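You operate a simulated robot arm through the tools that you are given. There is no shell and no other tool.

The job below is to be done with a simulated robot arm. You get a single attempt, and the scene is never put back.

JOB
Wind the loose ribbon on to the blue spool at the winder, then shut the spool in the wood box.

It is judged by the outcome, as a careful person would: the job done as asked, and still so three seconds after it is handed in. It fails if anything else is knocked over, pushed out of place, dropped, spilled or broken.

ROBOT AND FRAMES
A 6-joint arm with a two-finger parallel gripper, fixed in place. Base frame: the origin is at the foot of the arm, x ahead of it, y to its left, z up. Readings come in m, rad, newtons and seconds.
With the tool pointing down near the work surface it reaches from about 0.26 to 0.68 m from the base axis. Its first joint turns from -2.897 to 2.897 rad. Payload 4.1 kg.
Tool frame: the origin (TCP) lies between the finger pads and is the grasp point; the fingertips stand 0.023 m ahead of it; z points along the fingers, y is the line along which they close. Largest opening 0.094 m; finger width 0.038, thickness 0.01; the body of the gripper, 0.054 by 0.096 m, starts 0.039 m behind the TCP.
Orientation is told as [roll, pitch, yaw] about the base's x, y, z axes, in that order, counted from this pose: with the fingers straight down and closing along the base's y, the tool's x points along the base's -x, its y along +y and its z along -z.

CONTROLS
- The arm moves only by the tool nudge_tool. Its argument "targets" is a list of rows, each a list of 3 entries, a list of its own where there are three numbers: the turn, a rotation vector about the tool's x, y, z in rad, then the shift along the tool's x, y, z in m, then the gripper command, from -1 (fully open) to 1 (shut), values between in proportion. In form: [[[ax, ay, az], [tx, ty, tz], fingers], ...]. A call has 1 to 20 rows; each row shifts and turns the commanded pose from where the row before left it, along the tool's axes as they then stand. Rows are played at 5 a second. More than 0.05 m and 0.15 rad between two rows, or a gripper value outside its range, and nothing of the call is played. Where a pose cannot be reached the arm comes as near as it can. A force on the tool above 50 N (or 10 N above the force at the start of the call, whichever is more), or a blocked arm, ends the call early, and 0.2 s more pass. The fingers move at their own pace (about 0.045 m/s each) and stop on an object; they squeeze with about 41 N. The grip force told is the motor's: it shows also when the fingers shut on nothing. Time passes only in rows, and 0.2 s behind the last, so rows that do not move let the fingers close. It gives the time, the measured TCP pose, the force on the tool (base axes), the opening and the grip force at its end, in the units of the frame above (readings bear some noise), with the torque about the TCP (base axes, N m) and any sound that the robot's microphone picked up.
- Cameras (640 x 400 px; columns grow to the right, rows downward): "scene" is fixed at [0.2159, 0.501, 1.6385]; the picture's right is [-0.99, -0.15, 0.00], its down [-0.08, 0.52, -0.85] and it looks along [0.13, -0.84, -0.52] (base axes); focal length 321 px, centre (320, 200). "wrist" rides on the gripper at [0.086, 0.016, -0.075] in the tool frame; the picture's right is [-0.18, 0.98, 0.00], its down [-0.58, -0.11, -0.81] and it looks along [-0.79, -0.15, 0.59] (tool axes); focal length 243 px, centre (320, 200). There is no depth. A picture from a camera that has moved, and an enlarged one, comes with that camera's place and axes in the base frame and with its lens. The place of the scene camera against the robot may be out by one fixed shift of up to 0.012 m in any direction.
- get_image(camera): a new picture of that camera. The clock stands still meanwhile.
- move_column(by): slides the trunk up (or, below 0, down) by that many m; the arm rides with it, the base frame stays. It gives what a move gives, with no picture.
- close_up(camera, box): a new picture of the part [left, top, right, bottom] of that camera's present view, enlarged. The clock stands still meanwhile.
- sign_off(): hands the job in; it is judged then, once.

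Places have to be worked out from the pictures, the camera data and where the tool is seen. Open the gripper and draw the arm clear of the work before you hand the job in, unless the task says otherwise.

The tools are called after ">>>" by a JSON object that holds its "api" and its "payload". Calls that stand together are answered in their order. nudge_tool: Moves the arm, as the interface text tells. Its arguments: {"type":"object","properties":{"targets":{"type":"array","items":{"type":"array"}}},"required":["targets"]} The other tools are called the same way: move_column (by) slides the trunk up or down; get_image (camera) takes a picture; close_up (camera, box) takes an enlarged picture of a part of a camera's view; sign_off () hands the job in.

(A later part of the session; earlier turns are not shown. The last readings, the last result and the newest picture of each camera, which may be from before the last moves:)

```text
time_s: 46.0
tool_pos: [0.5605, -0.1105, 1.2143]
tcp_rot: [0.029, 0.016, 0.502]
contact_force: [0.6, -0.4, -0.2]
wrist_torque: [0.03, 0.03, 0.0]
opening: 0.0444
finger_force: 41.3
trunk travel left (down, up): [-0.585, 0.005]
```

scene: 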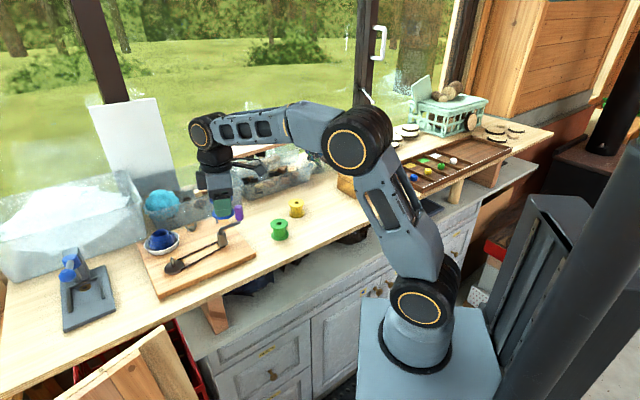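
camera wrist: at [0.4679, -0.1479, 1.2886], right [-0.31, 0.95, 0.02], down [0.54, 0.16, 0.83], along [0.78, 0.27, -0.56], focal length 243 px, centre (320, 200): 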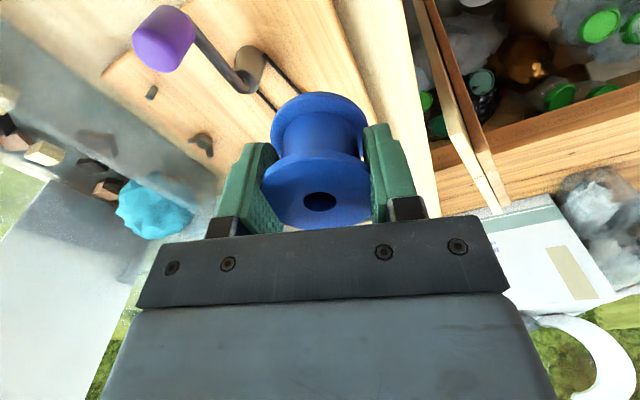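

No spontaneous event occurred, so this is the first joint's stop: in this posture it cannot swing further than about -9°. I straighten up, then test outward reach at a more negative azimuth.

>>> {"api": "nudge_tool", "payload": {"targets": [[[0.01, -0.005, 0], [0.004, -0.0073, 0], 1], [[0.01, -0.005, 0], [0.004, -0.0073, 0], 1], [[0.01, -0.005, 0], [0.004, -0.0073, 0], 1], [[0, 0, 0], [0, 0, 0], 1], [[0, 0, 0], [-0.0099, -0.0054, 0], 1], [[0, 0, 0], [-0.0099, -0.0054, 0], 1], [[0, 0, 0], [-0.0099, -0.0054, 0], 1], [[0, 0, 0], [-0.0099, -0.0054, 0], 1], [[0, 0, 0], [-0.0099, -0.0054, 0], 1], [[0, 0, 0], [-0.0099, -0.0054, 0], 1], [[0, 0, 0], [-0.0099, -0.0054, 0], 1], [[0, 0, 0], [0, 0, 0], 1], [[0, 0, 0], [0, 0, 0], 1], [[0, 0, 0], [0, 0, 0], 1], [[0, 0, 0], [0, 0, 0], 1], [[0, 0, 0], [0, 0, 0], 1], [[0, 0, 0], [0, 0, 0], 1]]}}

>>> {"api": "get_image", "payload": {"camera": "wrist"}}

>>> {"api": "get_image", "payload": {"camera": "scene"}}

```text
time_s: 48.1
tool_pos: [0.587, -0.1845, 1.2215]
tcp_rot: [0.017, -0.046, 0.493]
contact_force: [-1.3, -0.7, 0.0]
wrist_torque: [0.01, -0.04, 0.0]
opening: 0.0441
finger_force: 41.0
trunk travel left (down, up): [-0.585, 0.005]
stopped in row 10: the arm was blocked; the commanded pose is now the measured one
```

```text
taken
camera wrist: at [0.5013, -0.2155, 1.2911], right [-0.31, 0.95, 0.03], down [0.54, 0.15, 0.83], along [0.79, 0.27, -0.56], focal length 243 px, centre (320, 200)
```

wrist: 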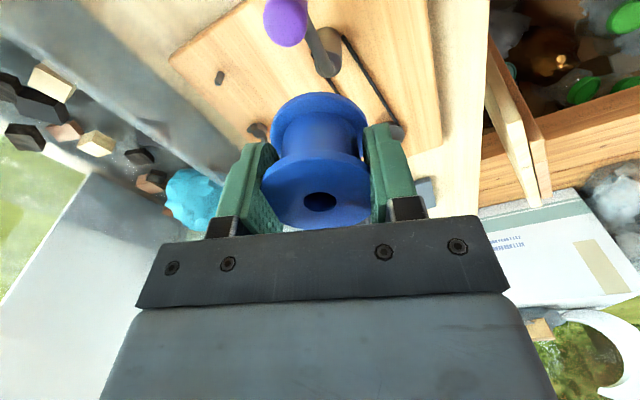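

```text
taken
```

scene: 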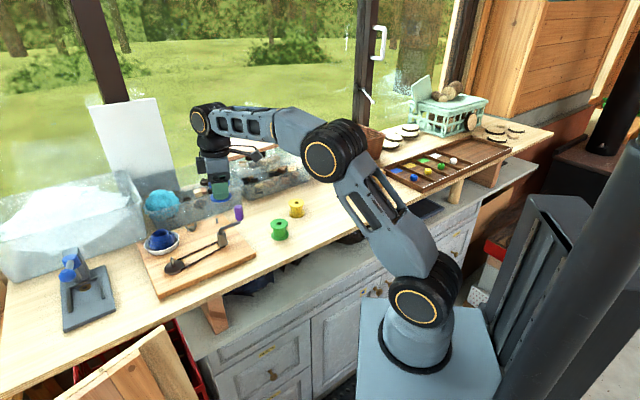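

This time it was thrown back at a clearly different azimuth. The common factor is how far the arm reaches along the bench direction (about (0.69, 0.72)). That could be the robot body giving way, so I compare its foot with the earlier close-ups.

>>> {"api": "close_up", "payload": {"camera": "scene", "box": [340, 180, 640, 400]}}

>>> {"api": "close_up", "payload": {"camera": "scene", "box": [100, 60, 420, 260]}}

```text
1.82 times, centred on (490, 290) of scene
camera zoom: at [0.2159, 0.501, 1.6385], right [-0.99, -0.15, 0.0], down [-0.08, 0.52, -0.85], along [0.13, -0.84, -0.52], focal length 584 px, centre (11, 36)
```

zoom: 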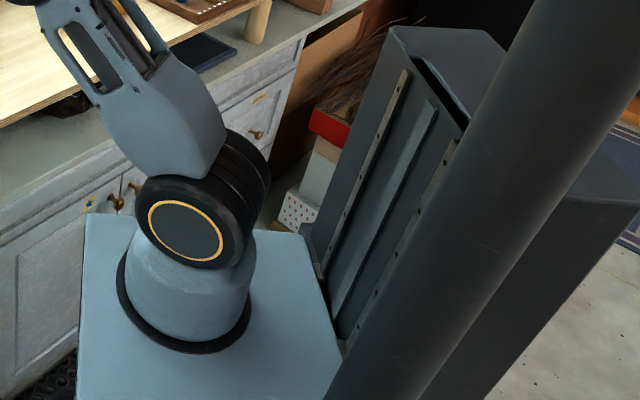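

```text
2.00 times, centred on (260, 160) of scene
camera zoom: at [0.2159, 0.501, 1.6385], right [-0.99, -0.15, 0.0], down [-0.08, 0.52, -0.85], along [0.13, -0.84, -0.52], focal length 642 px, centre (440, 280)
```

zoom: 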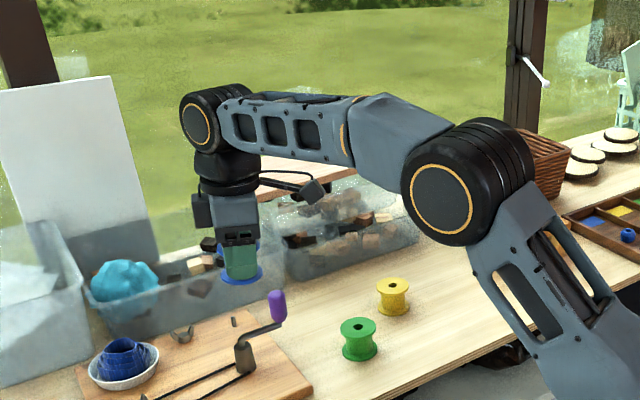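

The foot plate looks the same before and after, so the body isn't jumping. To check for slow leaning I'll straighten the tool, draw it back to the right along the bench, and look at the foot plate again.

>>> {"api": "nudge_tool", "payload": {"targets": [[[0.009, 0.015, 0], [0.01, 0, 0], 1], [[0.008, 0.015, 0], [0.02, 0, 0], 1], [[0, 0.016, 0], [0.03, 0, 0], 1], [[0, 0, 0], [0.03, 0, 0], 1], [[0, 0, 0], [0.03, 0, 0], 1], [[0, 0, 0], [0.03, 0, 0], 1], [[0, 0, 0], [0.02, 0, 0], 1], [[0, 0, 0], [0.01, 0, 0], 1], [[0, 0, 0], [0, 0, 0], 1], [[0, 0, 0], [0, 0, 0], 1], [[0, 0, 0], [0, 0, 0], 1], [[0, 0, 0], [0, 0, 0], 1], [[0, 0, 0], [0, 0, 0], 1], [[0, 0, 0], [0, 0, 0], 1]]}}

>>> {"api": "close_up", "payload": {"camera": "scene", "box": [340, 180, 640, 400]}}

>>> {"api": "get_image", "payload": {"camera": "scene"}}

```text
time_s: 51.1
tool_pos: [0.4362, -0.262, 1.2174]
tcp_rot: [-0.001, 0.008, 0.5]
contact_force: [0.5, 0.6, -0.4]
wrist_torque: [0.0, -0.02, 0.0]
opening: 0.044
finger_force: 41.1
trunk travel left (down, up): [-0.585, 0.005]
```

```text
1.82 times, centred on (490, 290) of scene
camera zoom: at [0.2159, 0.501, 1.6385], right [-0.99, -0.15, 0.0], down [-0.08, 0.52, -0.85], along [0.13, -0.84, -0.52], focal length 584 px, centre (11, 36)
```

zoom: 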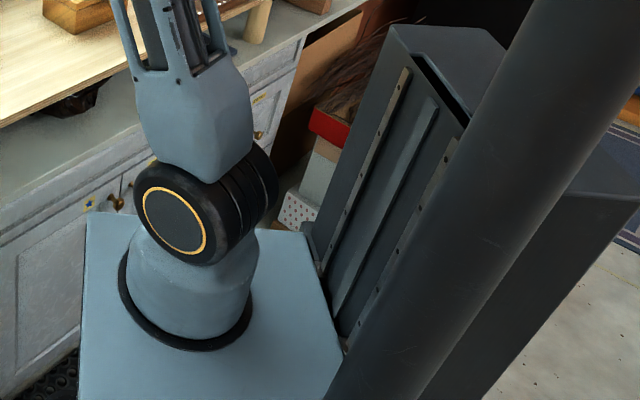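

```text
taken
```

scene: 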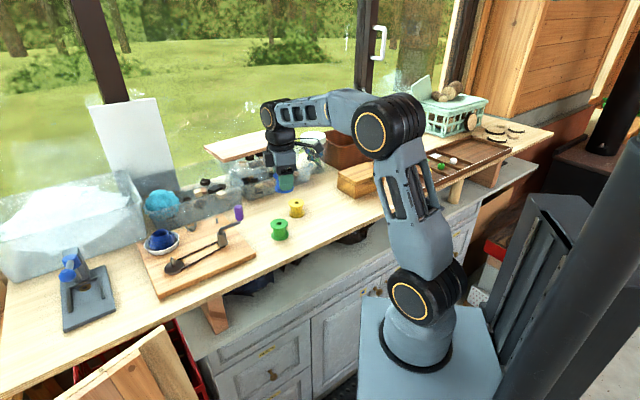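

The foot stays put, so the trunk is rigid. Earlier pictures showed a grey bar overhead at the right that seemed to shift as my arm moved, so it may be something the arm bumps into. I'll lower the column by 0.06 m, with the tool safely above the green spool, to bring the bar back into view.

>>> {"api": "move_column", "payload": {"by": -0.06}}

>>> {"api": "get_image", "payload": {"camera": "scene"}}

>>> {"api": "close_up", "payload": {"camera": "scene", "box": [440, 0, 640, 200]}}

```text
time_s: 52.1
tool_pos: [0.4362, -0.2633, 1.1574]
tcp_rot: [0.0, 0.006, 0.501]
contact_force: [0.6, 0.3, -0.6]
wrist_torque: [-0.04, 0.01, 0.0]
opening: 0.0443
finger_force: 40.8
trunk travel left (down, up): [-0.525, 0.065]
```

```text
taken
```

scene: 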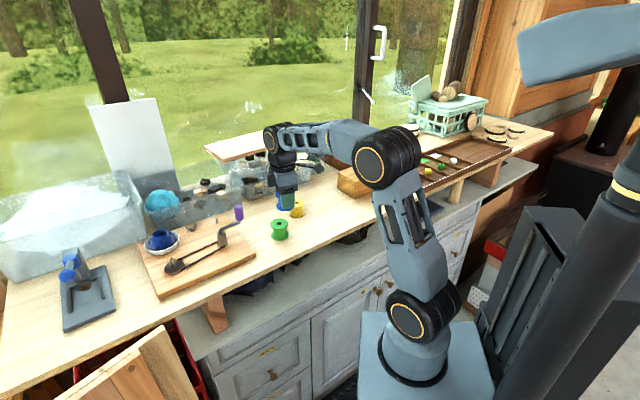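

```text
2.00 times, centred on (540, 100) of scene
camera zoom: at [0.2159, 0.501, 1.6385], right [-0.99, -0.15, 0.0], down [-0.08, 0.52, -0.85], along [0.13, -0.84, -0.52], focal length 642 px, centre (-120, 400)
```

zoom: 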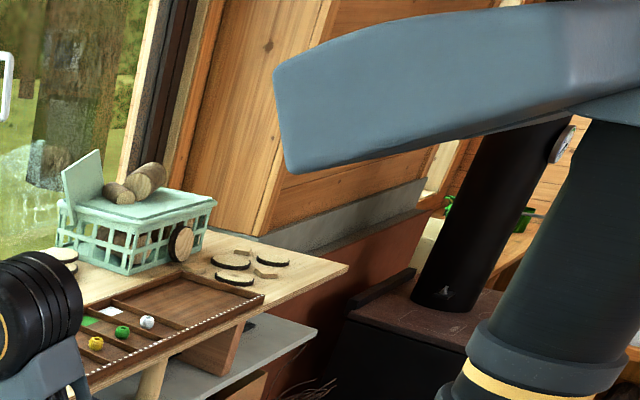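

Comparing with the first pictures, the bar, the mast ring and the foot plate have all shifted slightly since the first block (bar end 537→517 px, plate corner 367→360). The robot's stand may have leaned a little. I'll re-measure the yellow and green spools with the wrist camera to see whether the pose readings are still true to the bench.

>>> {"api": "get_image", "payload": {"camera": "wrist"}}

>>> {"api": "close_up", "payload": {"camera": "scene", "box": [220, 120, 380, 250]}}

```text
taken
camera wrist: at [0.3527, -0.2916, 1.2321], right [-0.31, 0.95, 0.0], down [0.57, 0.19, 0.8], along [0.76, 0.25, -0.6], focal length 243 px, centre (320, 200)
```

wrist: 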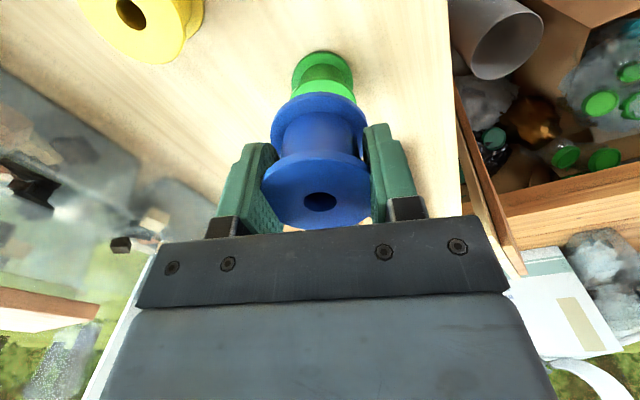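

```text
3.08 times, centred on (300, 185) of scene
camera zoom: at [0.2159, 0.501, 1.6385], right [-0.99, -0.15, 0.0], down [-0.08, 0.52, -0.85], along [0.13, -0.84, -0.52], focal length 988 px, centre (382, 246)
```

zoom: 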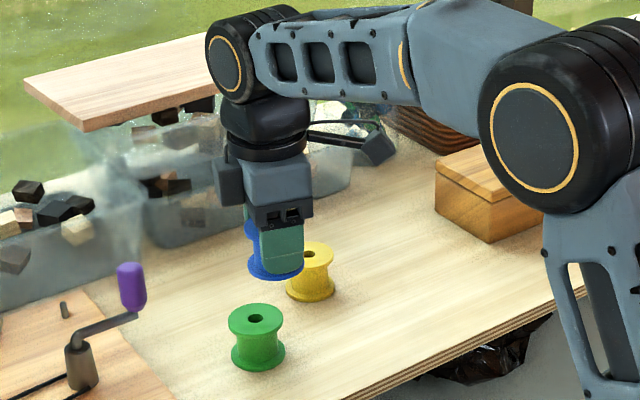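

The yellow spool comes out at (0.432, -0.378), exactly as before, so the pose readings remain true to the bench. I'll now approach the problem area in small calls so I can read the arm just before any jump, with the column at its original height.

>>> {"api": "nudge_tool", "payload": {"targets": [[[0, 0, 0], [-0.01, 0, -0.012], 1], [[0, 0, 0], [-0.0201, 0.0046, -0.012], 1], [[0, 0, 0], [-0.0201, 0.0046, -0.012], 1], [[0, 0, 0], [-0.0201, 0.0046, -0.012], 1], [[0, 0, 0], [-0.0201, 0.0046, -0.007], 1], [[0, 0, 0], [-0.0201, 0.0046, 0], 1], [[0, 0, 0], [-0.0201, 0.0046, 0], 1], [[0, 0, 0], [-0.0201, 0.0046, 0], 1], [[0, 0, 0], [-0.0201, 0.0046, 0], 1], [[0, 0, 0], [-0.01, 0.0046, 0], 1], [[0, 0, 0], [0, 0, 0], 1]]}}

>>> {"api": "nudge_tool", "payload": {"targets": [[[0, 0, 0], [0, 0, 0], 1], [[0, 0, 0], [0, 0, 0], 1], [[0, 0, 0], [0, 0, 0], 1], [[0, 0, 0], [0, 0, 0], 1], [[0, 0, 0], [0, 0, 0], 1]]}}

>>> {"api": "get_image", "payload": {"camera": "scene"}}

```text
time_s: 54.5
tool_pos: [0.573, -0.1432, 1.212]
tcp_rot: [0.002, 0.005, 0.496]
contact_force: [0.4, -0.3, 0.3]
wrist_torque: [0.02, -0.01, -0.02]
opening: 0.0441
finger_force: 41.1
trunk travel left (down, up): [-0.525, 0.065]
```

```text
time_s: 55.7
tool_pos: [0.5752, -0.1396, 1.2098]
tcp_rot: [-0.001, 0.006, 0.5]
contact_force: [-0.2, -0.2, -0.6]
wrist_torque: [0.01, 0.04, -0.04]
opening: 0.044
finger_force: 40.8
trunk travel left (down, up): [-0.525, 0.065]
```

```text
taken
```

scene: 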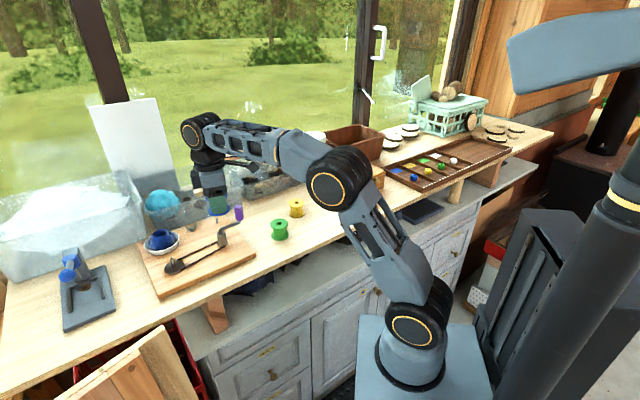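

The bar moved further left (507 px) as the arm reached out, so the stand flexes with the load while the tool pose stays controlled. I now step 2 cm at a time toward the spindle and read after each step.

>>> {"api": "nudge_tool", "payload": {"targets": [[[0, 0, 0], [-0.0095, 0.003, 0], 1], [[0, 0, 0], [-0.0095, 0.003, 0], 1], [[0, 0, 0], [0, 0, 0], 1], [[0, 0, 0], [0, 0, 0], 1], [[0, 0, 0], [0, 0, 0], 1]]}}

>>> {"api": "nudge_tool", "payload": {"targets": [[[0, 0, 0], [-0.0095, 0.003, 0], 1], [[0, 0, 0], [0, 0, 0], 1], [[0, 0, 0], [0, 0, 0], 1], [[0, 0, 0], [0, 0, 0], 1]]}}

>>> {"api": "nudge_tool", "payload": {"targets": [[[0, 0, 0], [-0.0095, 0.003, 0], 1], [[0, 0, 0], [0, 0, 0], 1]]}}

>>> {"api": "nudge_tool", "payload": {"targets": [[[0, 0, 0], [-0.0095, 0.003, 0], 1], [[0, 0, 0], [0, 0, 0], 1]]}}

```text
time_s: 56.4
tool_pos: [0.5568, -0.1719, 1.2149]
tcp_rot: [0.017, -0.04, 0.492]
contact_force: [-0.1, -0.9, -1.0]
wrist_torque: [0.0, 0.01, 0.01]
opening: 0.0442
finger_force: 40.8
trunk travel left (down, up): [-0.525, 0.065]
stopped in row 3: the arm was blocked; the commanded pose is now the measured one
```

```text
time_s: 57.4
tool_pos: [0.574, -0.1571, 1.2109]
tcp_rot: [0.017, -0.027, 0.501]
contact_force: [-0.5, 0.8, 0.1]
wrist_torque: [-0.03, -0.03, 0.0]
opening: 0.0442
finger_force: 41.0
trunk travel left (down, up): [-0.525, 0.065]
```

```text
time_s: 58.0
tool_pos: [0.5861, -0.1396, 1.209]
tcp_rot: [0.012, -0.019, 0.499]
contact_force: [-0.7, 0.0, 0.4]
wrist_torque: [0.05, -0.04, 0.02]
opening: 0.0442
finger_force: 41.0
trunk travel left (down, up): [-0.525, 0.065]
```

```text
time_s: 58.6
tool_pos: [0.5854, -0.1436, 1.2129]
tcp_rot: [0.016, -0.03, 0.495]
contact_force: [0.4, -1.0, -0.1]
wrist_torque: [0.01, -0.01, 0.01]
opening: 0.0442
finger_force: 41.3
trunk travel left (down, up): [-0.525, 0.065]
```

Even a 2 cm step triggered it here. The tool also sways by about a centimetre without being asked, so the whole stand seems to rock. I'll straighten the tool and then just watch with short calls to see the motion over time.

>>> {"api": "nudge_tool", "payload": {"targets": [[[0.008, 0.015, 0], [0, 0, 0], 1], [[0.008, 0.015, 0], [0, 0, 0], 1], [[0, 0, 0], [0, 0, 0], 1]]}}

>>> {"api": "nudge_tool", "payload": {"targets": [[[0, 0, 0], [0, 0, 0], 1]]}}

>>> {"api": "nudge_tool", "payload": {"targets": [[[0, 0, 0], [0, 0, 0], 1]]}}

>>> {"api": "nudge_tool", "payload": {"targets": [[[0, 0, 0], [0, 0, 0], 1]]}}

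>>> {"api": "nudge_tool", "payload": {"targets": [[[0, 0, 0], [0, 0, 0], 1]]}}

>>> {"api": "get_image", "payload": {"camera": "scene"}}

```text
time_s: 59.4
tool_pos: [0.586, -0.142, 1.2127]
tcp_rot: [-0.003, -0.002, 0.499]
contact_force: [-0.1, -0.8, -0.6]
wrist_torque: [0.02, -0.03, 0.0]
opening: 0.0443
finger_force: 41.1
trunk travel left (down, up): [-0.525, 0.065]
```

```text
time_s: 59.8
tool_pos: [0.5864, -0.1425, 1.2137]
tcp_rot: [-0.001, -0.001, 0.498]
contact_force: [0.5, 0.2, 0.1]
wrist_torque: [-0.02, -0.03, 0.01]
opening: 0.0443
finger_force: 40.7
trunk travel left (down, up): [-0.525, 0.065]
```

```text
time_s: 60.2
tool_pos: [0.5852, -0.1423, 1.213]
tcp_rot: [-0.001, -0.002, 0.497]
contact_force: [0.4, 0.8, -0.6]
wrist_torque: [-0.01, -0.03, 0.0]
opening: 0.0442
finger_force: 40.6
trunk travel left (down, up): [-0.525, 0.065]
```

```text
time_s: 60.6
tool_pos: [0.5857, -0.1421, 1.2138]
tcp_rot: [-0.002, 0.0, 0.498]
contact_force: [-0.1, 0.4, 0.2]
wrist_torque: [0.01, 0.0, -0.02]
opening: 0.0444
finger_force: 41.0
trunk travel left (down, up): [-0.525, 0.065]
```

```text
time_s: 61.0
tool_pos: [0.5856, -0.1416, 1.213]
tcp_rot: [-0.001, 0.001, 0.499]
contact_force: [-0.1, -0.6, -0.6]
wrist_torque: [-0.01, -0.04, 0.02]
opening: 0.0442
finger_force: 40.8
trunk travel left (down, up): [-0.525, 0.065]
```

```text
taken
```

scene: 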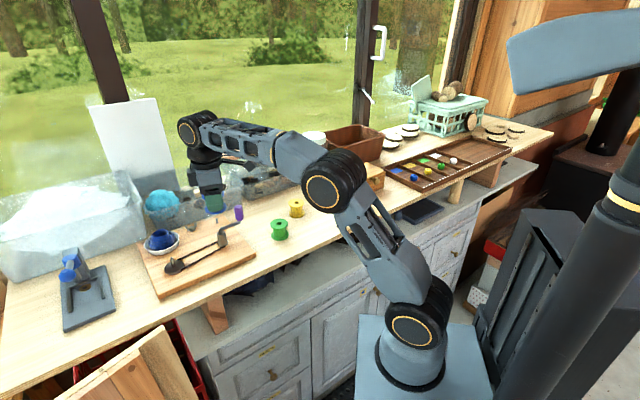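

At rest it is perfectly steady. I now step just 4 mm per call to catch what happens at the edge.

>>> {"api": "nudge_tool", "payload": {"targets": [[[0, 0, 0], [-0.004, 0.001, 0], 1]]}}

>>> {"api": "nudge_tool", "payload": {"targets": [[[0, 0, 0], [-0.004, 0.001, 0], 1]]}}

>>> {"api": "nudge_tool", "payload": {"targets": [[[0, 0, 0], [-0.004, 0.001, 0], 1]]}}

>>> {"api": "nudge_tool", "payload": {"targets": [[[0, 0, 0], [-0.004, 0.001, 0], 1]]}}

>>> {"api": "nudge_tool", "payload": {"targets": [[[0, 0, 0], [-0.004, 0.001, 0], 1]]}}

>>> {"api": "nudge_tool", "payload": {"targets": [[[0, 0, 0], [-0.004, 0.001, 0], 1]]}}

>>> {"api": "get_image", "payload": {"camera": "scene"}}

```text
time_s: 61.4
tool_pos: [0.589, -0.1395, 1.2134]
tcp_rot: [-0.001, 0.002, 0.497]
contact_force: [0.7, 0.1, 0.9]
wrist_torque: [-0.02, 0.02, 0.05]
opening: 0.0445
finger_force: 41.0
trunk travel left (down, up): [-0.525, 0.065]
```

```text
time_s: 61.8
tool_pos: [0.5926, -0.1358, 1.213]
tcp_rot: [-0.002, 0.0, 0.497]
contact_force: [-0.4, 0.1, -0.3]
wrist_torque: [0.03, 0.02, 0.01]
opening: 0.0443
finger_force: 40.6
trunk travel left (down, up): [-0.525, 0.065]
```

```text
time_s: 62.3
tool_pos: [0.5581, -0.1838, 1.2169]
tcp_rot: [0.015, -0.047, 0.491]
contact_force: [-0.4, -0.9, -0.5]
wrist_torque: [0.02, -0.01, -0.03]
opening: 0.0441
finger_force: 41.1
trunk travel left (down, up): [-0.525, 0.065]
stopped in row 1: the arm was blocked; the commanded pose is now the measured one
```

```text
time_s: 62.7
tool_pos: [0.5616, -0.1823, 1.2163]
tcp_rot: [0.021, -0.044, 0.496]
contact_force: [0.0, 0.2, -0.7]
wrist_torque: [-0.05, 0.04, -0.01]
opening: 0.0444
finger_force: 40.7
trunk travel left (down, up): [-0.525, 0.065]
```

```text
time_s: 63.1
tool_pos: [0.5705, -0.1721, 1.213]
tcp_rot: [0.019, -0.039, 0.498]
contact_force: [0.4, -0.1, -0.2]
wrist_torque: [0.0, 0.01, 0.01]
opening: 0.0444
finger_force: 40.6
trunk travel left (down, up): [-0.525, 0.065]
```

```text
time_s: 63.5
tool_pos: [0.5774, -0.1619, 1.2125]
tcp_rot: [0.017, -0.032, 0.498]
contact_force: [-0.4, -0.3, 0.9]
wrist_torque: [0.01, -0.02, -0.01]
opening: 0.0442
finger_force: 40.9
trunk travel left (down, up): [-0.525, 0.065]
```

```text
taken
```

scene: 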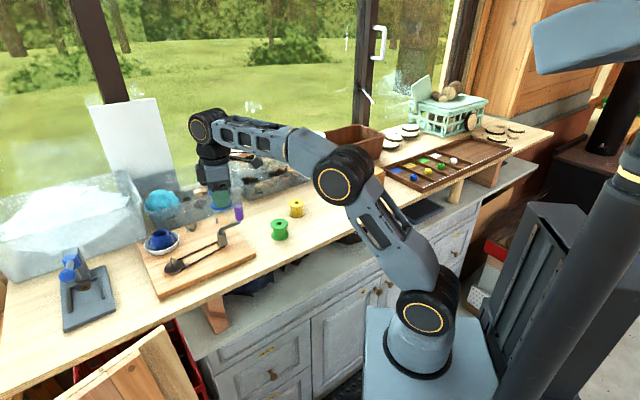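

This is telling: after the jump the bar is back at 532 px and the foot at (367, 308), i.e. the stand is upright again, while before it had leaned to 507. So the stand slowly leans as I reach left, then snaps upright. I wait here and watch whether the lean builds up over time.

>>> {"api": "nudge_tool", "payload": {"targets": [[[0.008, 0.011, 0], [0, 0, 0], 1], [[0.008, 0.011, 0], [0, 0, 0], 1], [[0, 0.01, 0], [0, 0, 0], 1], [[0, 0, 0], [0, 0, 0], 1]]}}

>>> {"api": "get_image", "payload": {"camera": "scene"}}

>>> {"api": "nudge_tool", "payload": {"targets": [[[0, 0, 0], [0, 0, 0], 1], [[0, 0, 0], [0, 0, 0], 1], [[0, 0, 0], [0, 0, 0], 1], [[0, 0, 0], [0, 0, 0], 1], [[0, 0, 0], [0, 0, 0], 1], [[0, 0, 0], [0, 0, 0], 1], [[0, 0, 0], [0, 0, 0], 1], [[0, 0, 0], [0, 0, 0], 1], [[0, 0, 0], [0, 0, 0], 1], [[0, 0, 0], [0, 0, 0], 1]]}}

>>> {"api": "get_image", "payload": {"camera": "scene"}}

```text
time_s: 64.5
tool_pos: [0.5717, -0.1701, 1.2162]
tcp_rot: [-0.002, -0.01, 0.491]
contact_force: [0.1, -0.3, 0.3]
wrist_torque: [0.0, -0.01, -0.02]
opening: 0.0441
finger_force: 40.8
trunk travel left (down, up): [-0.525, 0.065]
```

```text
taken
```

scene: 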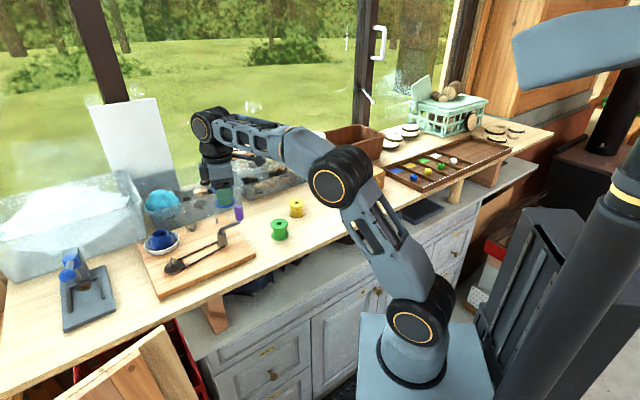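

```text
time_s: 66.7
tool_pos: [0.5742, -0.1661, 1.2155]
tcp_rot: [-0.001, -0.006, 0.494]
contact_force: [0.3, 0.4, -0.7]
wrist_torque: [-0.01, 0.01, 0.01]
opening: 0.0444
finger_force: 40.8
trunk travel left (down, up): [-0.525, 0.065]
```

```text
taken
```

scene: 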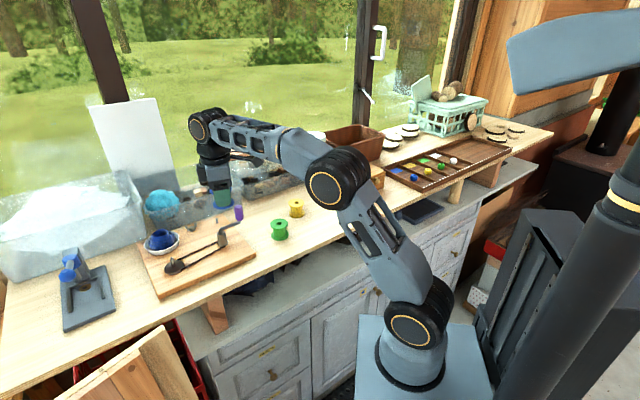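

Yes: within 3 s of the snap the lean builds up again (532→513→508 px). I want to see the stand itself. I'll retreat to a safe spot and turn the tool about the vertical so the wrist camera looks back at the robot.

>>> {"api": "nudge_tool", "payload": {"targets": [[[0, 0, -0.05], [0.02, 0, -0.01], 1], [[0, 0, -0.1], [0.03, 0, -0.01], 1], [[0, 0, -0.1], [0.03, 0, -0.01], 1], [[0, 0, -0.1], [0.03, 0, 0], 1], [[0, 0, -0.1], [0.03, 0, 0], 1], [[0, 0, -0.12], [0, 0, 0], 1], [[0, 0, -0.12], [0, 0, 0], 1], [[0, 0, -0.12], [0, 0, 0], 1], [[0, 0, -0.12], [0, 0, 0], 1], [[0, 0, -0.12], [0, 0, 0], 1], [[0, 0, -0.12], [0, 0, 0], 1], [[0, 0, -0.12], [0, 0, 0], 1], [[0, 0, -0.12], [0, 0, 0], 1], [[0, 0, -0.12], [0, 0, 0], 1], [[0, 0, -0.12], [0, 0, 0], 1], [[0, 0, -0.12], [0, 0, 0], 1], [[0, 0, -0.12], [0, 0, 0], 1], [[0, 0, -0.12], [0, 0, 0], 1], [[0, 0, 0], [0, 0, 0], 1]]}}

>>> {"api": "get_image", "payload": {"camera": "wrist"}}

>>> {"api": "get_image", "payload": {"camera": "scene"}}

```text
time_s: 70.7
tool_pos: [0.4773, -0.2286, 1.2423]
tcp_rot: [0.002, 0.006, 2.452]
contact_force: [0.3, -0.2, 0.0]
wrist_torque: [0.02, -0.03, -0.04]
opening: 0.0442
finger_force: 40.7
out of reach, approached as far as the arm can: row 18
trunk travel left (down, up): [-0.525, 0.065]
```

```text
taken
camera wrist: at [0.5334, -0.2972, 1.317], right [-0.77, -0.64, 0.0], down [-0.38, 0.46, 0.8], along [-0.52, 0.62, -0.6], focal length 243 px, centre (320, 200)
```

wrist: 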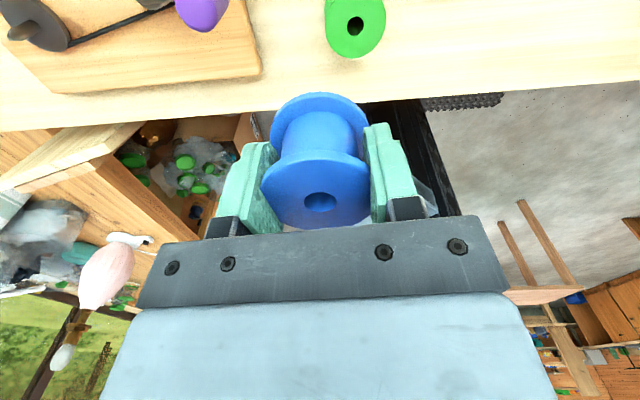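

```text
taken
```

scene: 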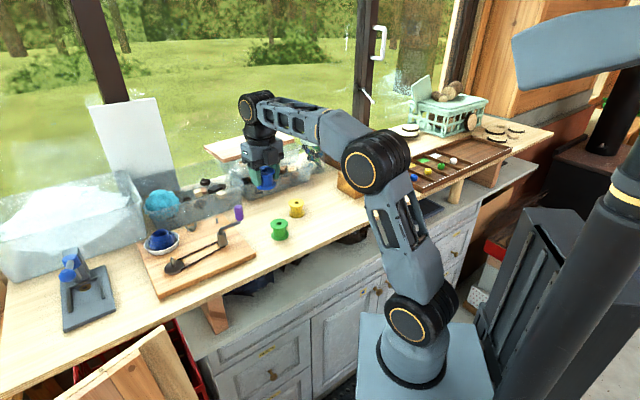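

The reply now says "out of reach" for the last turn row, so ordinary reach limits are reported differently. The "blocked" events are the stand rocking. Lowering the trunk should lower the weight and stiffen it, so I first turn the yaw back and lift the tool before I try a lower column.

>>> {"api": "nudge_tool", "payload": {"targets": [[[0, 0, 0.12], [0, 0, -0.02], 1], [[0, 0, 0.13], [0, 0, -0.02], 1], [[0, 0, 0.13], [0, 0, -0.02], 1], [[0, 0, 0.13], [0, 0, -0.02], 1], [[0, 0, 0.13], [0, 0, -0.02], 1], [[0, 0, 0.13], [0, 0, -0.02], 1], [[0, 0, 0.13], [0, 0, 0], 1], [[0, 0, 0.13], [0, 0, 0], 1], [[0, 0, 0.13], [0, 0, 0], 1], [[0, 0, 0.13], [0, 0, 0], 1], [[0, 0, 0.13], [0, 0, 0], 1], [[0, 0, 0.13], [0, 0, 0], 1], [[0, 0, 0.13], [0, 0, 0], 1], [[0, 0, 0.13], [0, 0, 0], 1], [[0, 0, 0.13], [0, 0, 0], 1], [[0, 0, 0], [0, 0, 0], 1], [[0, 0, 0], [0, 0, 0], 1], [[0, 0, 0], [0, 0, 0], 1]]}}

>>> {"api": "get_image", "payload": {"camera": "scene"}}

```text
time_s: 72.4
tool_pos: [0.4282, -0.2838, 1.3517]
tcp_rot: [-0.044, -0.037, 1.588]
contact_force: [-0.4, 1.0, 0.3]
wrist_torque: [-0.03, -0.02, 0.01]
opening: 0.0442
finger_force: 41.2
out of reach, approached as far as the arm can: row 6
trunk travel left (down, up): [-0.525, 0.065]
stopped in row 8: the arm was blocked; the commanded pose is now the measured one
```

```text
taken
```

scene: 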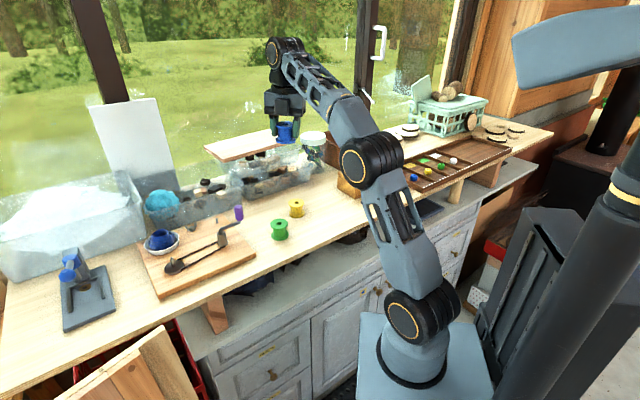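

The same jump happened here when I merely raised the tool to z 1.36, with an "out of reach" note. So it is tied to the arm being stretched: shoulder to wrist seems limited to about 0.70 m. That means I should work low with the column high. I straighten the tool, come back down and restore yaw.

>>> {"api": "nudge_tool", "payload": {"targets": [[[-0.02, 0.015, 0], [0, 0, 0.01], 1], [[-0.02, 0.015, 0.05], [0, 0, 0.02], 1], [[-0.004, 0.007, 0.1], [0, 0, 0.02], 1], [[0, 0, 0.13], [0, 0, 0.02], 1], [[0, 0, 0.13], [0, 0, 0.02], 1], [[0, 0, 0.13], [0, 0, 0.02], 1], [[0, 0, 0.13], [0, 0, 0.01], 1], [[0, 0, 0.13], [0, 0, 0], 1], [[0, 0, 0.13], [0, 0, 0], 1], [[0, 0, 0.13], [0, 0, 0], 1], [[0, 0, 0.13], [0, 0, 0], 1], [[0, 0, 0.13], [0, 0, 0], 1], [[0, 0, 0.13], [0, 0, 0], 1], [[0, 0, 0.13], [0, 0, 0], 1], [[0, 0, 0.13], [0, 0, 0], 1], [[0, 0, 0], [0, 0, 0], 1], [[0, 0, 0], [0, 0, 0], 1], [[0, 0, 0], [0, 0, 0], 1], [[0, 0, 0], [0, 0, 0], 1], [[0, 0, 0], [0, 0, 0], 1]]}}

>>> {"api": "get_image", "payload": {"camera": "scene"}}

```text
time_s: 76.6
tool_pos: [0.4392, -0.2711, 1.2299]
tcp_rot: [-0.005, 0.011, -0.119]
contact_force: [0.0, 0.2, -0.2]
wrist_torque: [-0.02, 0.01, 0.02]
opening: 0.0439
finger_force: 41.2
trunk travel left (down, up): [-0.525, 0.065]
```

```text
taken
```

scene: 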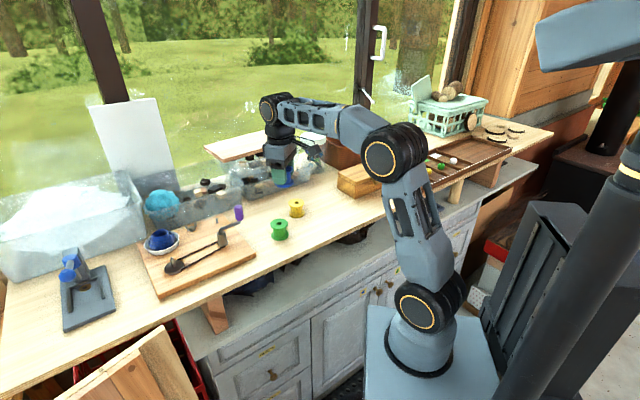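

The stand is fully upright again (bar 537 px) and the tool straight at (0.439, -0.271, 1.230). I move to the open space in front of the bench edge, clear of the crank handle, and come down low before stretching outward.

>>> {"api": "nudge_tool", "payload": {"targets": [[[0, 0, -0.04], [-0.0014, 0.01, 0], 1], [[0, 0, -0.04], [-0.0014, 0.02, 0], 1], [[0, 0, -0.04], [-0.0014, 0.02, 0], 1], [[0, 0, 0], [-0.0014, 0.02, 0], 1], [[0, 0, 0], [-0.0014, 0.02, 0], 1], [[0, 0, 0], [-0.0014, 0.02, 0], 1], [[0, 0, 0], [-0.0014, 0.02, 0], 1], [[0, 0, 0], [-0.0014, 0.01, 0.01], 1], [[0, 0, 0], [0, 0, 0.02], 1], [[0, 0, 0], [0, 0, 0.02], 1], [[0, 0, 0], [0, 0, 0.02], 1], [[0, 0, 0], [0, 0, 0.02], 1], [[0, 0, 0], [0, 0, 0.01], 1], [[0, 0, 0], [0, 0, 0], 1], [[0, 0, 0], [0, 0, 0], 1], [[0, 0, 0], [0, 0, 0], 1]]}}

>>> {"api": "get_image", "payload": {"camera": "scene"}}

>>> {"api": "get_image", "payload": {"camera": "wrist"}}

```text
time_s: 79.4
tool_pos: [0.4182, -0.1728, 1.1294]
tcp_rot: [0.024, -0.021, -0.008]
contact_force: [-0.6, -0.1, -0.1]
wrist_torque: [0.01, 0.0, -0.02]
opening: 0.0441
finger_force: 41.0
trunk travel left (down, up): [-0.525, 0.065]
stopped in row 14: the arm was blocked; the commanded pose is now the measured one
```

```text
taken
```

scene: 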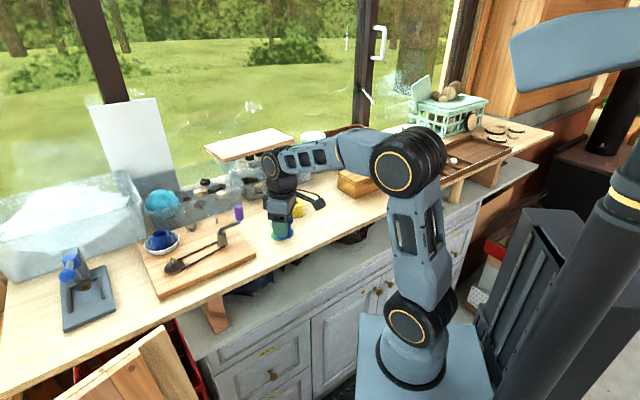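

```text
taken
camera wrist: at [0.3318, -0.1585, 1.2017], right [0.19, 0.98, 0.03], down [0.56, -0.13, 0.82], along [0.8, -0.14, -0.58], focal length 243 px, centre (320, 200)
```

wrist: 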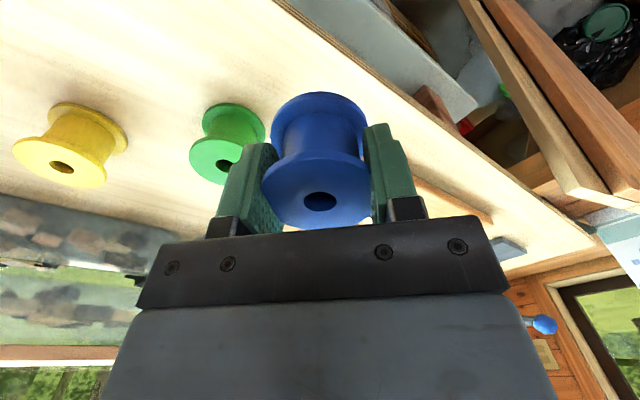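

It jumped again, now with the arm well folded (r≈0.47), and the bar is at 510 px. So neither stretch nor azimuth is the trigger. The stand itself leans left when the arm moves left, and then jolts. I hold still and watch lean and pose over a few seconds.

>>> {"api": "nudge_tool", "payload": {"targets": [[[0, 0, 0], [0, 0, 0], 1], [[0, 0, 0], [0, 0, 0], 1]]}}

>>> {"api": "close_up", "payload": {"camera": "scene", "box": [340, 0, 640, 400]}}

>>> {"api": "nudge_tool", "payload": {"targets": [[[0, 0, 0], [0, 0, 0], 1], [[0, 0, 0], [0, 0, 0], 1], [[0, 0, 0], [0, 0, 0], 1], [[0, 0, 0], [0, 0, 0], 1], [[0, 0, 0], [0, 0, 0], 1], [[0, 0, 0], [0, 0, 0], 1], [[0, 0, 0], [0, 0, 0], 1], [[0, 0, 0], [0, 0, 0], 1], [[0, 0, 0], [0, 0, 0], 1], [[0, 0, 0], [0, 0, 0], 1]]}}

>>> {"api": "close_up", "payload": {"camera": "scene", "box": [340, 0, 640, 400]}}

```text
time_s: 79.7
tool_pos: [0.3943, -0.208, 1.1242]
tcp_rot: [0.055, -0.046, -0.008]
contact_force: [-0.2, 0.0, 0.3]
wrist_torque: [-0.02, 0.05, 0.0]
opening: 0.0442
finger_force: 40.7
trunk travel left (down, up): [-0.525, 0.065]
stopped in row 1: the arm was blocked; the commanded pose is now the measured one
```

```text
1.00 times, centred on (490, 200) of scene (not enlarged: the box is as wide or as high as the picture)
camera zoom: at [0.2159, 0.501, 1.6385], right [-0.99, -0.15, 0.0], down [-0.08, 0.52, -0.85], along [0.13, -0.84, -0.52], focal length 321 px, centre (150, 200)
```

zoom: 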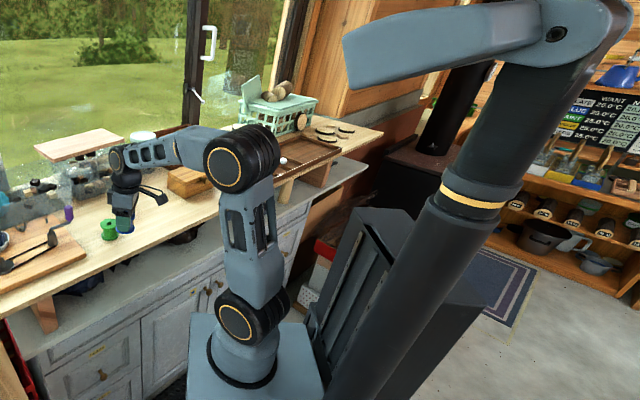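

```text
time_s: 81.9
tool_pos: [0.3996, -0.2051, 1.123]
tcp_rot: [0.055, -0.041, -0.007]
contact_force: [0.5, -0.6, -1.1]
wrist_torque: [0.0, -0.01, -0.02]
opening: 0.0442
finger_force: 41.2
trunk travel left (down, up): [-0.525, 0.065]
```

```text
1.00 times, centred on (490, 200) of scene (not enlarged: the box is as wide or as high as the picture)
camera zoom: at [0.2159, 0.501, 1.6385], right [-0.99, -0.15, 0.0], down [-0.08, 0.52, -0.85], along [0.13, -0.84, -0.52], focal length 321 px, centre (150, 200)
```

zoom: 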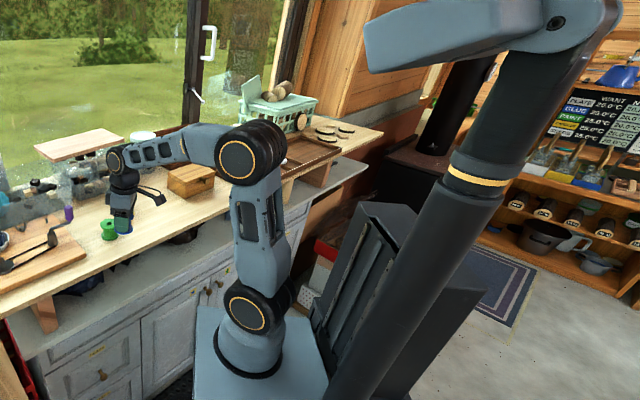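

That wide view is decisive. The whole robot (mast, lift, plate) rocks left and back upright, while the tool pose is held in the bench frame. It tips when my arm moves or stops too briskly to the left, and the arm then swings right to catch it. From the upright state I'll move much more slowly: first straighten the tool gently.

>>> {"api": "nudge_tool", "payload": {"targets": [[[0.005, 0.004, 0], [0, 0, 0], 1], [[0.005, 0.004, 0], [0, 0, 0], 1], [[0.005, 0.004, 0], [0, 0, 0], 1], [[0.005, 0.004, 0], [0, 0, 0], 1], [[0.005, 0.004, 0], [0, 0, 0], 1], [[0.005, 0.004, 0], [0, 0, 0], 1], [[0.005, 0.004, 0], [0, 0, 0], 1], [[0.005, 0.004, 0], [0, 0, 0], 1], [[0.005, 0.004, 0], [0, 0, 0], 1], [[0.005, 0.004, 0], [0, 0, 0], 1], [[0.004, 0.002, 0], [0, 0, 0], 1], [[0, 0, 0], [0, 0, 0], 1], [[0, 0, 0], [0, 0, 0], 1], [[0, 0, 0], [0, 0, 0], 1]]}}

>>> {"api": "get_image", "payload": {"camera": "scene"}}

```text
time_s: 84.9
tool_pos: [0.3976, -0.2063, 1.124]
tcp_rot: [0.001, -0.001, -0.002]
contact_force: [-0.6, 0.4, -0.7]
wrist_torque: [0.01, 0.01, -0.01]
opening: 0.0442
finger_force: 41.0
trunk travel left (down, up): [-0.525, 0.065]
```

```text
taken
```

scene: 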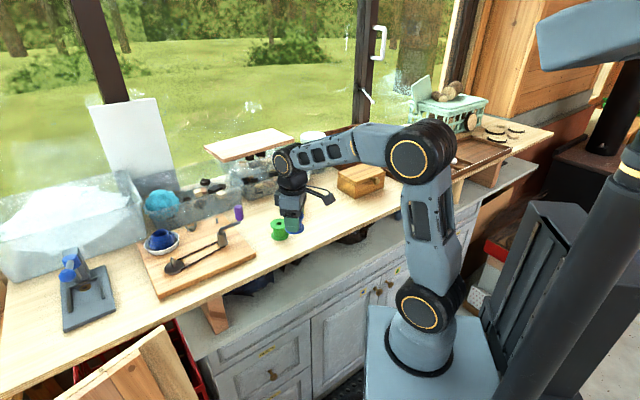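

Upright and straight. Now I move left at only about 2 cm/s and check the stand afterward.

>>> {"api": "nudge_tool", "payload": {"targets": [[[0, 0, 0], [-0.0013, 0.0015, 0], 1], [[0, 0, 0], [-0.0026, 0.003, 0], 1], [[0, 0, 0], [-0.0026, 0.003, 0], 1], [[0, 0, 0], [-0.0026, 0.003, 0], 1], [[0, 0, 0], [-0.0026, 0.003, 0], 1], [[0, 0, 0], [-0.0026, 0.003, 0], 1], [[0, 0, 0], [-0.0026, 0.003, 0], 1], [[0, 0, 0], [-0.0026, 0.003, 0], 1], [[0, 0, 0], [-0.0026, 0.003, 0], 1], [[0, 0, 0], [-0.0026, 0.003, 0], 1], [[0, 0, 0], [-0.0026, 0.003, 0], 1], [[0, 0, 0], [-0.0026, 0.003, 0], 1], [[0, 0, 0], [-0.0026, 0.003, 0], 1], [[0, 0, 0], [-0.0026, 0.003, 0], 1], [[0, 0, 0], [-0.0026, 0.003, 0], 1], [[0, 0, 0], [-0.0013, 0.0015, 0], 1], [[0, 0, 0], [0, 0, 0], 1]]}}

>>> {"api": "get_image", "payload": {"camera": "scene"}}

```text
time_s: 88.5
tool_pos: [0.4396, -0.1581, 1.1221]
tcp_rot: [-0.003, 0.002, -0.004]
contact_force: [-0.3, -0.1, -0.4]
wrist_torque: [-0.01, -0.04, 0.0]
opening: 0.0442
finger_force: 40.8
trunk travel left (down, up): [-0.525, 0.065]
```

```text
taken
```

scene: 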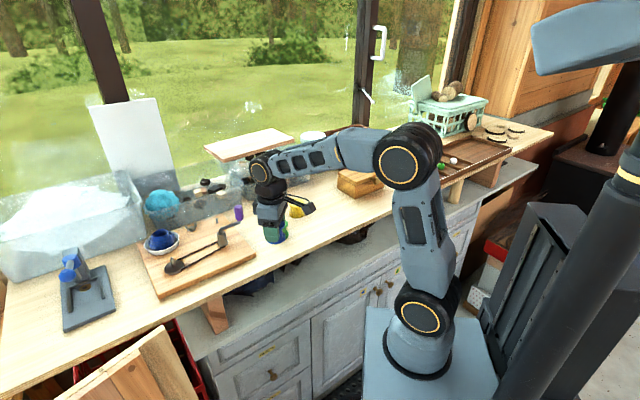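

A slight lean (531 px) at this point. I wait to see whether it grows by itself.

>>> {"api": "nudge_tool", "payload": {"targets": [[[0, 0, 0], [0, 0, 0], 1], [[0, 0, 0], [0, 0, 0], 1], [[0, 0, 0], [0, 0, 0], 1], [[0, 0, 0], [0, 0, 0], 1], [[0, 0, 0], [0, 0, 0], 1], [[0, 0, 0], [0, 0, 0], 1], [[0, 0, 0], [0, 0, 0], 1], [[0, 0, 0], [0, 0, 0], 1], [[0, 0, 0], [0, 0, 0], 1], [[0, 0, 0], [0, 0, 0], 1]]}}

>>> {"api": "get_image", "payload": {"camera": "scene"}}

```text
time_s: 90.0
tool_pos: [0.4049, -0.2011, 1.121]
tcp_rot: [0.029, -0.033, -0.011]
contact_force: [0.7, 0.2, -0.9]
wrist_torque: [0.01, 0.0, 0.0]
opening: 0.0441
finger_force: 41.0
trunk travel left (down, up): [-0.525, 0.065]
stopped in row 7: the arm was blocked; the commanded pose is now the measured one
```

```text
taken
```

scene: 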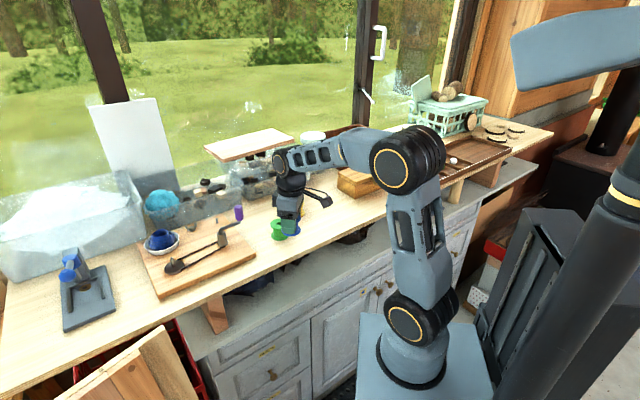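

Confirmed: holding still at this spot, the stand tipped after about 1.4 s on its own. So it is static balance with the trunk this high. I'll test a lower trunk: straighten gently, raise the tool with the arm, then drop the column 0.15 m.

>>> {"api": "nudge_tool", "payload": {"targets": [[[0.005, 0.005, 0], [0, 0, 0], 1], [[0.005, 0.005, 0], [0, 0, 0], 1], [[0.005, 0.006, -0.003], [0, 0, 0], 1], [[0.005, 0.006, -0.003], [0, 0, -0.01], 1], [[0.005, 0.006, -0.003], [0, 0, -0.015], 1], [[0.004, 0.005, -0.003], [0, 0, -0.015], 1], [[0, 0, 0], [0, 0, -0.015], 1], [[0, 0, 0], [0, 0, -0.015], 1], [[0, 0, 0], [0, 0, -0.015], 1], [[0, 0, 0], [0, 0, -0.015], 1], [[0, 0, 0], [0, 0, -0.015], 1], [[0, 0, 0], [0, 0, -0.015], 1], [[0, 0, 0], [0, 0, -0.015], 1], [[0, 0, 0], [0, 0, -0.01], 1], [[0, 0, 0], [0, 0, 0], 1], [[0, 0, 0], [0, 0, 0], 1], [[0, 0, 0], [0, 0, 0], 1]]}}

>>> {"api": "get_image", "payload": {"camera": "scene"}}

```text
time_s: 90.3
tool_pos: [0.3785, -0.2373, 1.1132]
tcp_rot: [0.061, -0.055, -0.014]
contact_force: [0.8, 0.1, -0.7]
wrist_torque: [0.0, 0.04, 0.02]
opening: 0.0444
finger_force: 41.1
trunk travel left (down, up): [-0.525, 0.065]
stopped in row 1: the arm was blocked; the commanded pose is now the measured one
```

```text
taken
```

scene: 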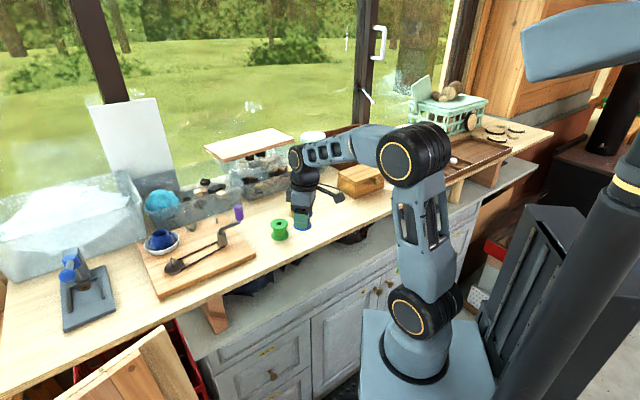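

The body is swinging back upright. I let it settle and then straighten gently.

>>> {"api": "nudge_tool", "payload": {"targets": [[[0, 0, 0], [0, 0, 0], 1], [[0, 0, 0], [0, 0, 0], 1], [[0, 0, 0], [0, 0, 0], 1], [[0, 0, 0], [0, 0, 0], 1], [[0, 0, 0], [0, 0, 0], 1], [[0, 0, 0], [0, 0, 0], 1], [[0.006, 0.006, -0.002], [0, 0, 0], 1], [[0.006, 0.006, -0.002], [0, 0, 0], 1], [[0.006, 0.006, -0.002], [0, 0, 0], 1], [[0.006, 0.006, -0.002], [0, 0, 0], 1], [[0.006, 0.006, -0.002], [0, 0, 0], 1], [[0.006, 0.006, 0], [0, 0, 0], 1], [[0.006, 0.006, 0], [0, 0, 0], 1], [[0.006, 0.006, 0], [0, 0, 0], 1], [[0.006, 0.006, 0], [0, 0, 0], 1], [[0.005, 0, 0], [0, 0, 0], 1], [[0, 0, 0], [0, 0, 0], 1], [[0, 0, 0], [0, 0, 0], 1], [[0, 0, 0], [0, 0, 0], 1]]}}

>>> {"api": "get_image", "payload": {"camera": "scene"}}

```text
time_s: 94.3
tool_pos: [0.3846, -0.2304, 1.1146]
tcp_rot: [-0.003, 0.003, 0.002]
contact_force: [-0.2, 0.8, 1.0]
wrist_torque: [-0.02, 0.01, 0.03]
opening: 0.0438
finger_force: 40.5
trunk travel left (down, up): [-0.525, 0.065]
```

```text
taken
```

scene: 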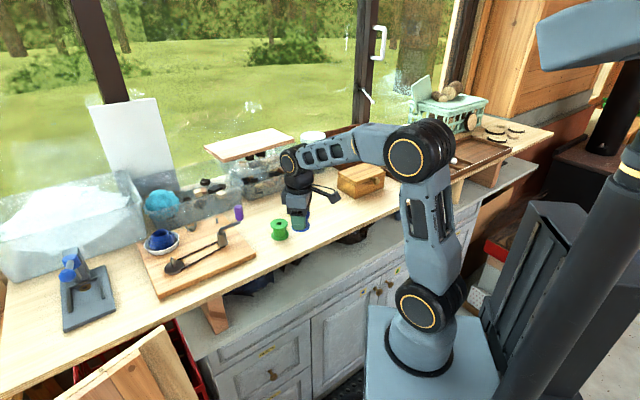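

Upright and straight again. I raise the tool 0.15 m with the arm, then lower the column by the same amount.

>>> {"api": "nudge_tool", "payload": {"targets": [[[0, 0, 0], [0, 0, -0.006], 1], [[0, 0, 0], [0, 0, -0.012], 1], [[0, 0, 0], [0, 0, -0.012], 1], [[0, 0, 0], [0, 0, -0.012], 1], [[0, 0, 0], [0, 0, -0.012], 1], [[0, 0, 0], [0, 0, -0.012], 1], [[0, 0, 0], [0, 0, -0.012], 1], [[0, 0, 0], [0, 0, -0.012], 1], [[0, 0, 0], [0, 0, -0.012], 1], [[0, 0, 0], [0, 0, -0.012], 1], [[0, 0, 0], [0, 0, -0.012], 1], [[0, 0, 0], [0, 0, -0.012], 1], [[0, 0, 0], [0, 0, -0.012], 1], [[0, 0, 0], [0, 0, 0], 1]]}}

>>> {"api": "move_column", "payload": {"by": -0.15}}

>>> {"api": "get_image", "payload": {"camera": "scene"}}

```text
time_s: 97.3
tool_pos: [0.3848, -0.2308, 1.2639]
tcp_rot: [-0.002, 0.002, 0.0]
contact_force: [0.4, 0.0, -0.4]
wrist_torque: [0.0, -0.02, -0.03]
opening: 0.0443
finger_force: 40.8
trunk travel left (down, up): [-0.525, 0.065]
```

```text
time_s: 99.0
tool_pos: [0.3856, -0.2295, 1.1142]
tcp_rot: [-0.003, 0.003, 0.001]
contact_force: [-0.6, -0.2, 0.0]
wrist_torque: [-0.04, -0.03, 0.05]
opening: 0.0443
finger_force: 41.1
trunk travel left (down, up): [-0.375, 0.215]
```

```text
taken
```

scene: 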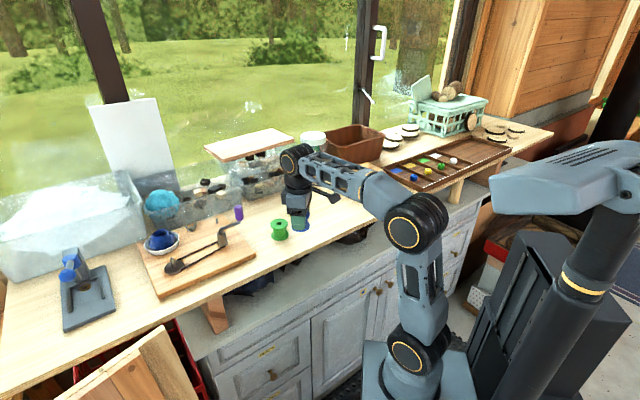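

With the column lower, the whole mast came down too. Now I go slowly left to (0.44, -0.16), where it tipped before, and hold there.

>>> {"api": "nudge_tool", "payload": {"targets": [[[0, 0, 0], [-0.002, 0.002, 0], 1], [[0, 0, 0], [-0.0035, 0.0045, 0], 1], [[0, 0, 0], [-0.0035, 0.0045, 0], 1], [[0, 0, 0], [-0.0035, 0.0045, 0], 1], [[0, 0, 0], [-0.0035, 0.0045, 0], 1], [[0, 0, 0], [-0.0035, 0.0045, 0], 1], [[0, 0, 0], [-0.0035, 0.0045, 0], 1], [[0, 0, 0], [-0.0035, 0.0045, 0], 1], [[0, 0, 0], [-0.0035, 0.0045, 0], 1], [[0, 0, 0], [-0.0035, 0.0045, 0], 1], [[0, 0, 0], [-0.0035, 0.0045, 0], 1], [[0, 0, 0], [-0.0035, 0.0045, 0], 1], [[0, 0, 0], [-0.0035, 0.0045, 0], 1], [[0, 0, 0], [-0.0035, 0.0045, 0], 1], [[0, 0, 0], [-0.0035, 0.0045, 0], 1], [[0, 0, 0], [-0.0035, 0.0045, 0], 1], [[0, 0, 0], [-0.002, 0.002, 0], 1]]}}

>>> {"api": "nudge_tool", "payload": {"targets": [[[0, 0, 0], [0, 0, 0], 1], [[0, 0, 0], [0, 0, 0], 1], [[0, 0, 0], [0, 0, 0], 1], [[0, 0, 0], [0, 0, 0], 1], [[0, 0, 0], [0, 0, 0], 1], [[0, 0, 0], [0, 0, 0], 1], [[0, 0, 0], [0, 0, 0], 1], [[0, 0, 0], [0, 0, 0], 1], [[0, 0, 0], [0, 0, 0], 1], [[0, 0, 0], [0, 0, 0], 1], [[0, 0, 0], [0, 0, 0], 1], [[0, 0, 0], [0, 0, 0], 1], [[0, 0, 0], [0, 0, 0], 1], [[0, 0, 0], [0, 0, 0], 1], [[0, 0, 0], [0, 0, 0], 1]]}}

>>> {"api": "get_image", "payload": {"camera": "scene"}}

```text
time_s: 102.6
tool_pos: [0.4435, -0.1574, 1.1128]
tcp_rot: [-0.007, 0.006, 0.002]
contact_force: [-0.1, -0.3, 0.3]
wrist_torque: [0.04, -0.01, 0.01]
opening: 0.0444
finger_force: 41.0
trunk travel left (down, up): [-0.375, 0.215]
```

```text
time_s: 105.8
tool_pos: [0.4412, -0.1571, 1.1148]
tcp_rot: [-0.007, 0.003, 0.001]
contact_force: [0.1, 0.1, -0.1]
wrist_torque: [-0.02, 0.0, 0.0]
opening: 0.0441
finger_force: 40.9
trunk travel left (down, up): [-0.375, 0.215]
```

```text
taken
```

scene: 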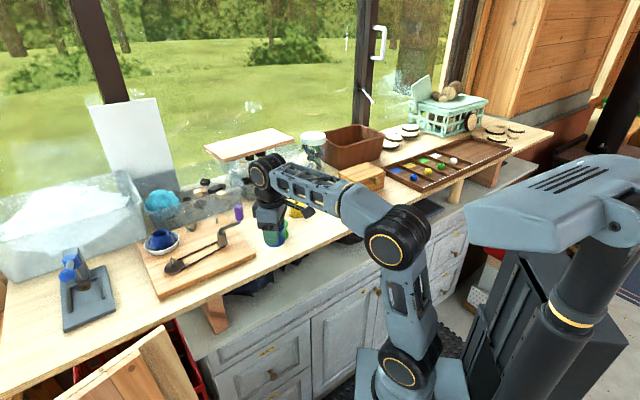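

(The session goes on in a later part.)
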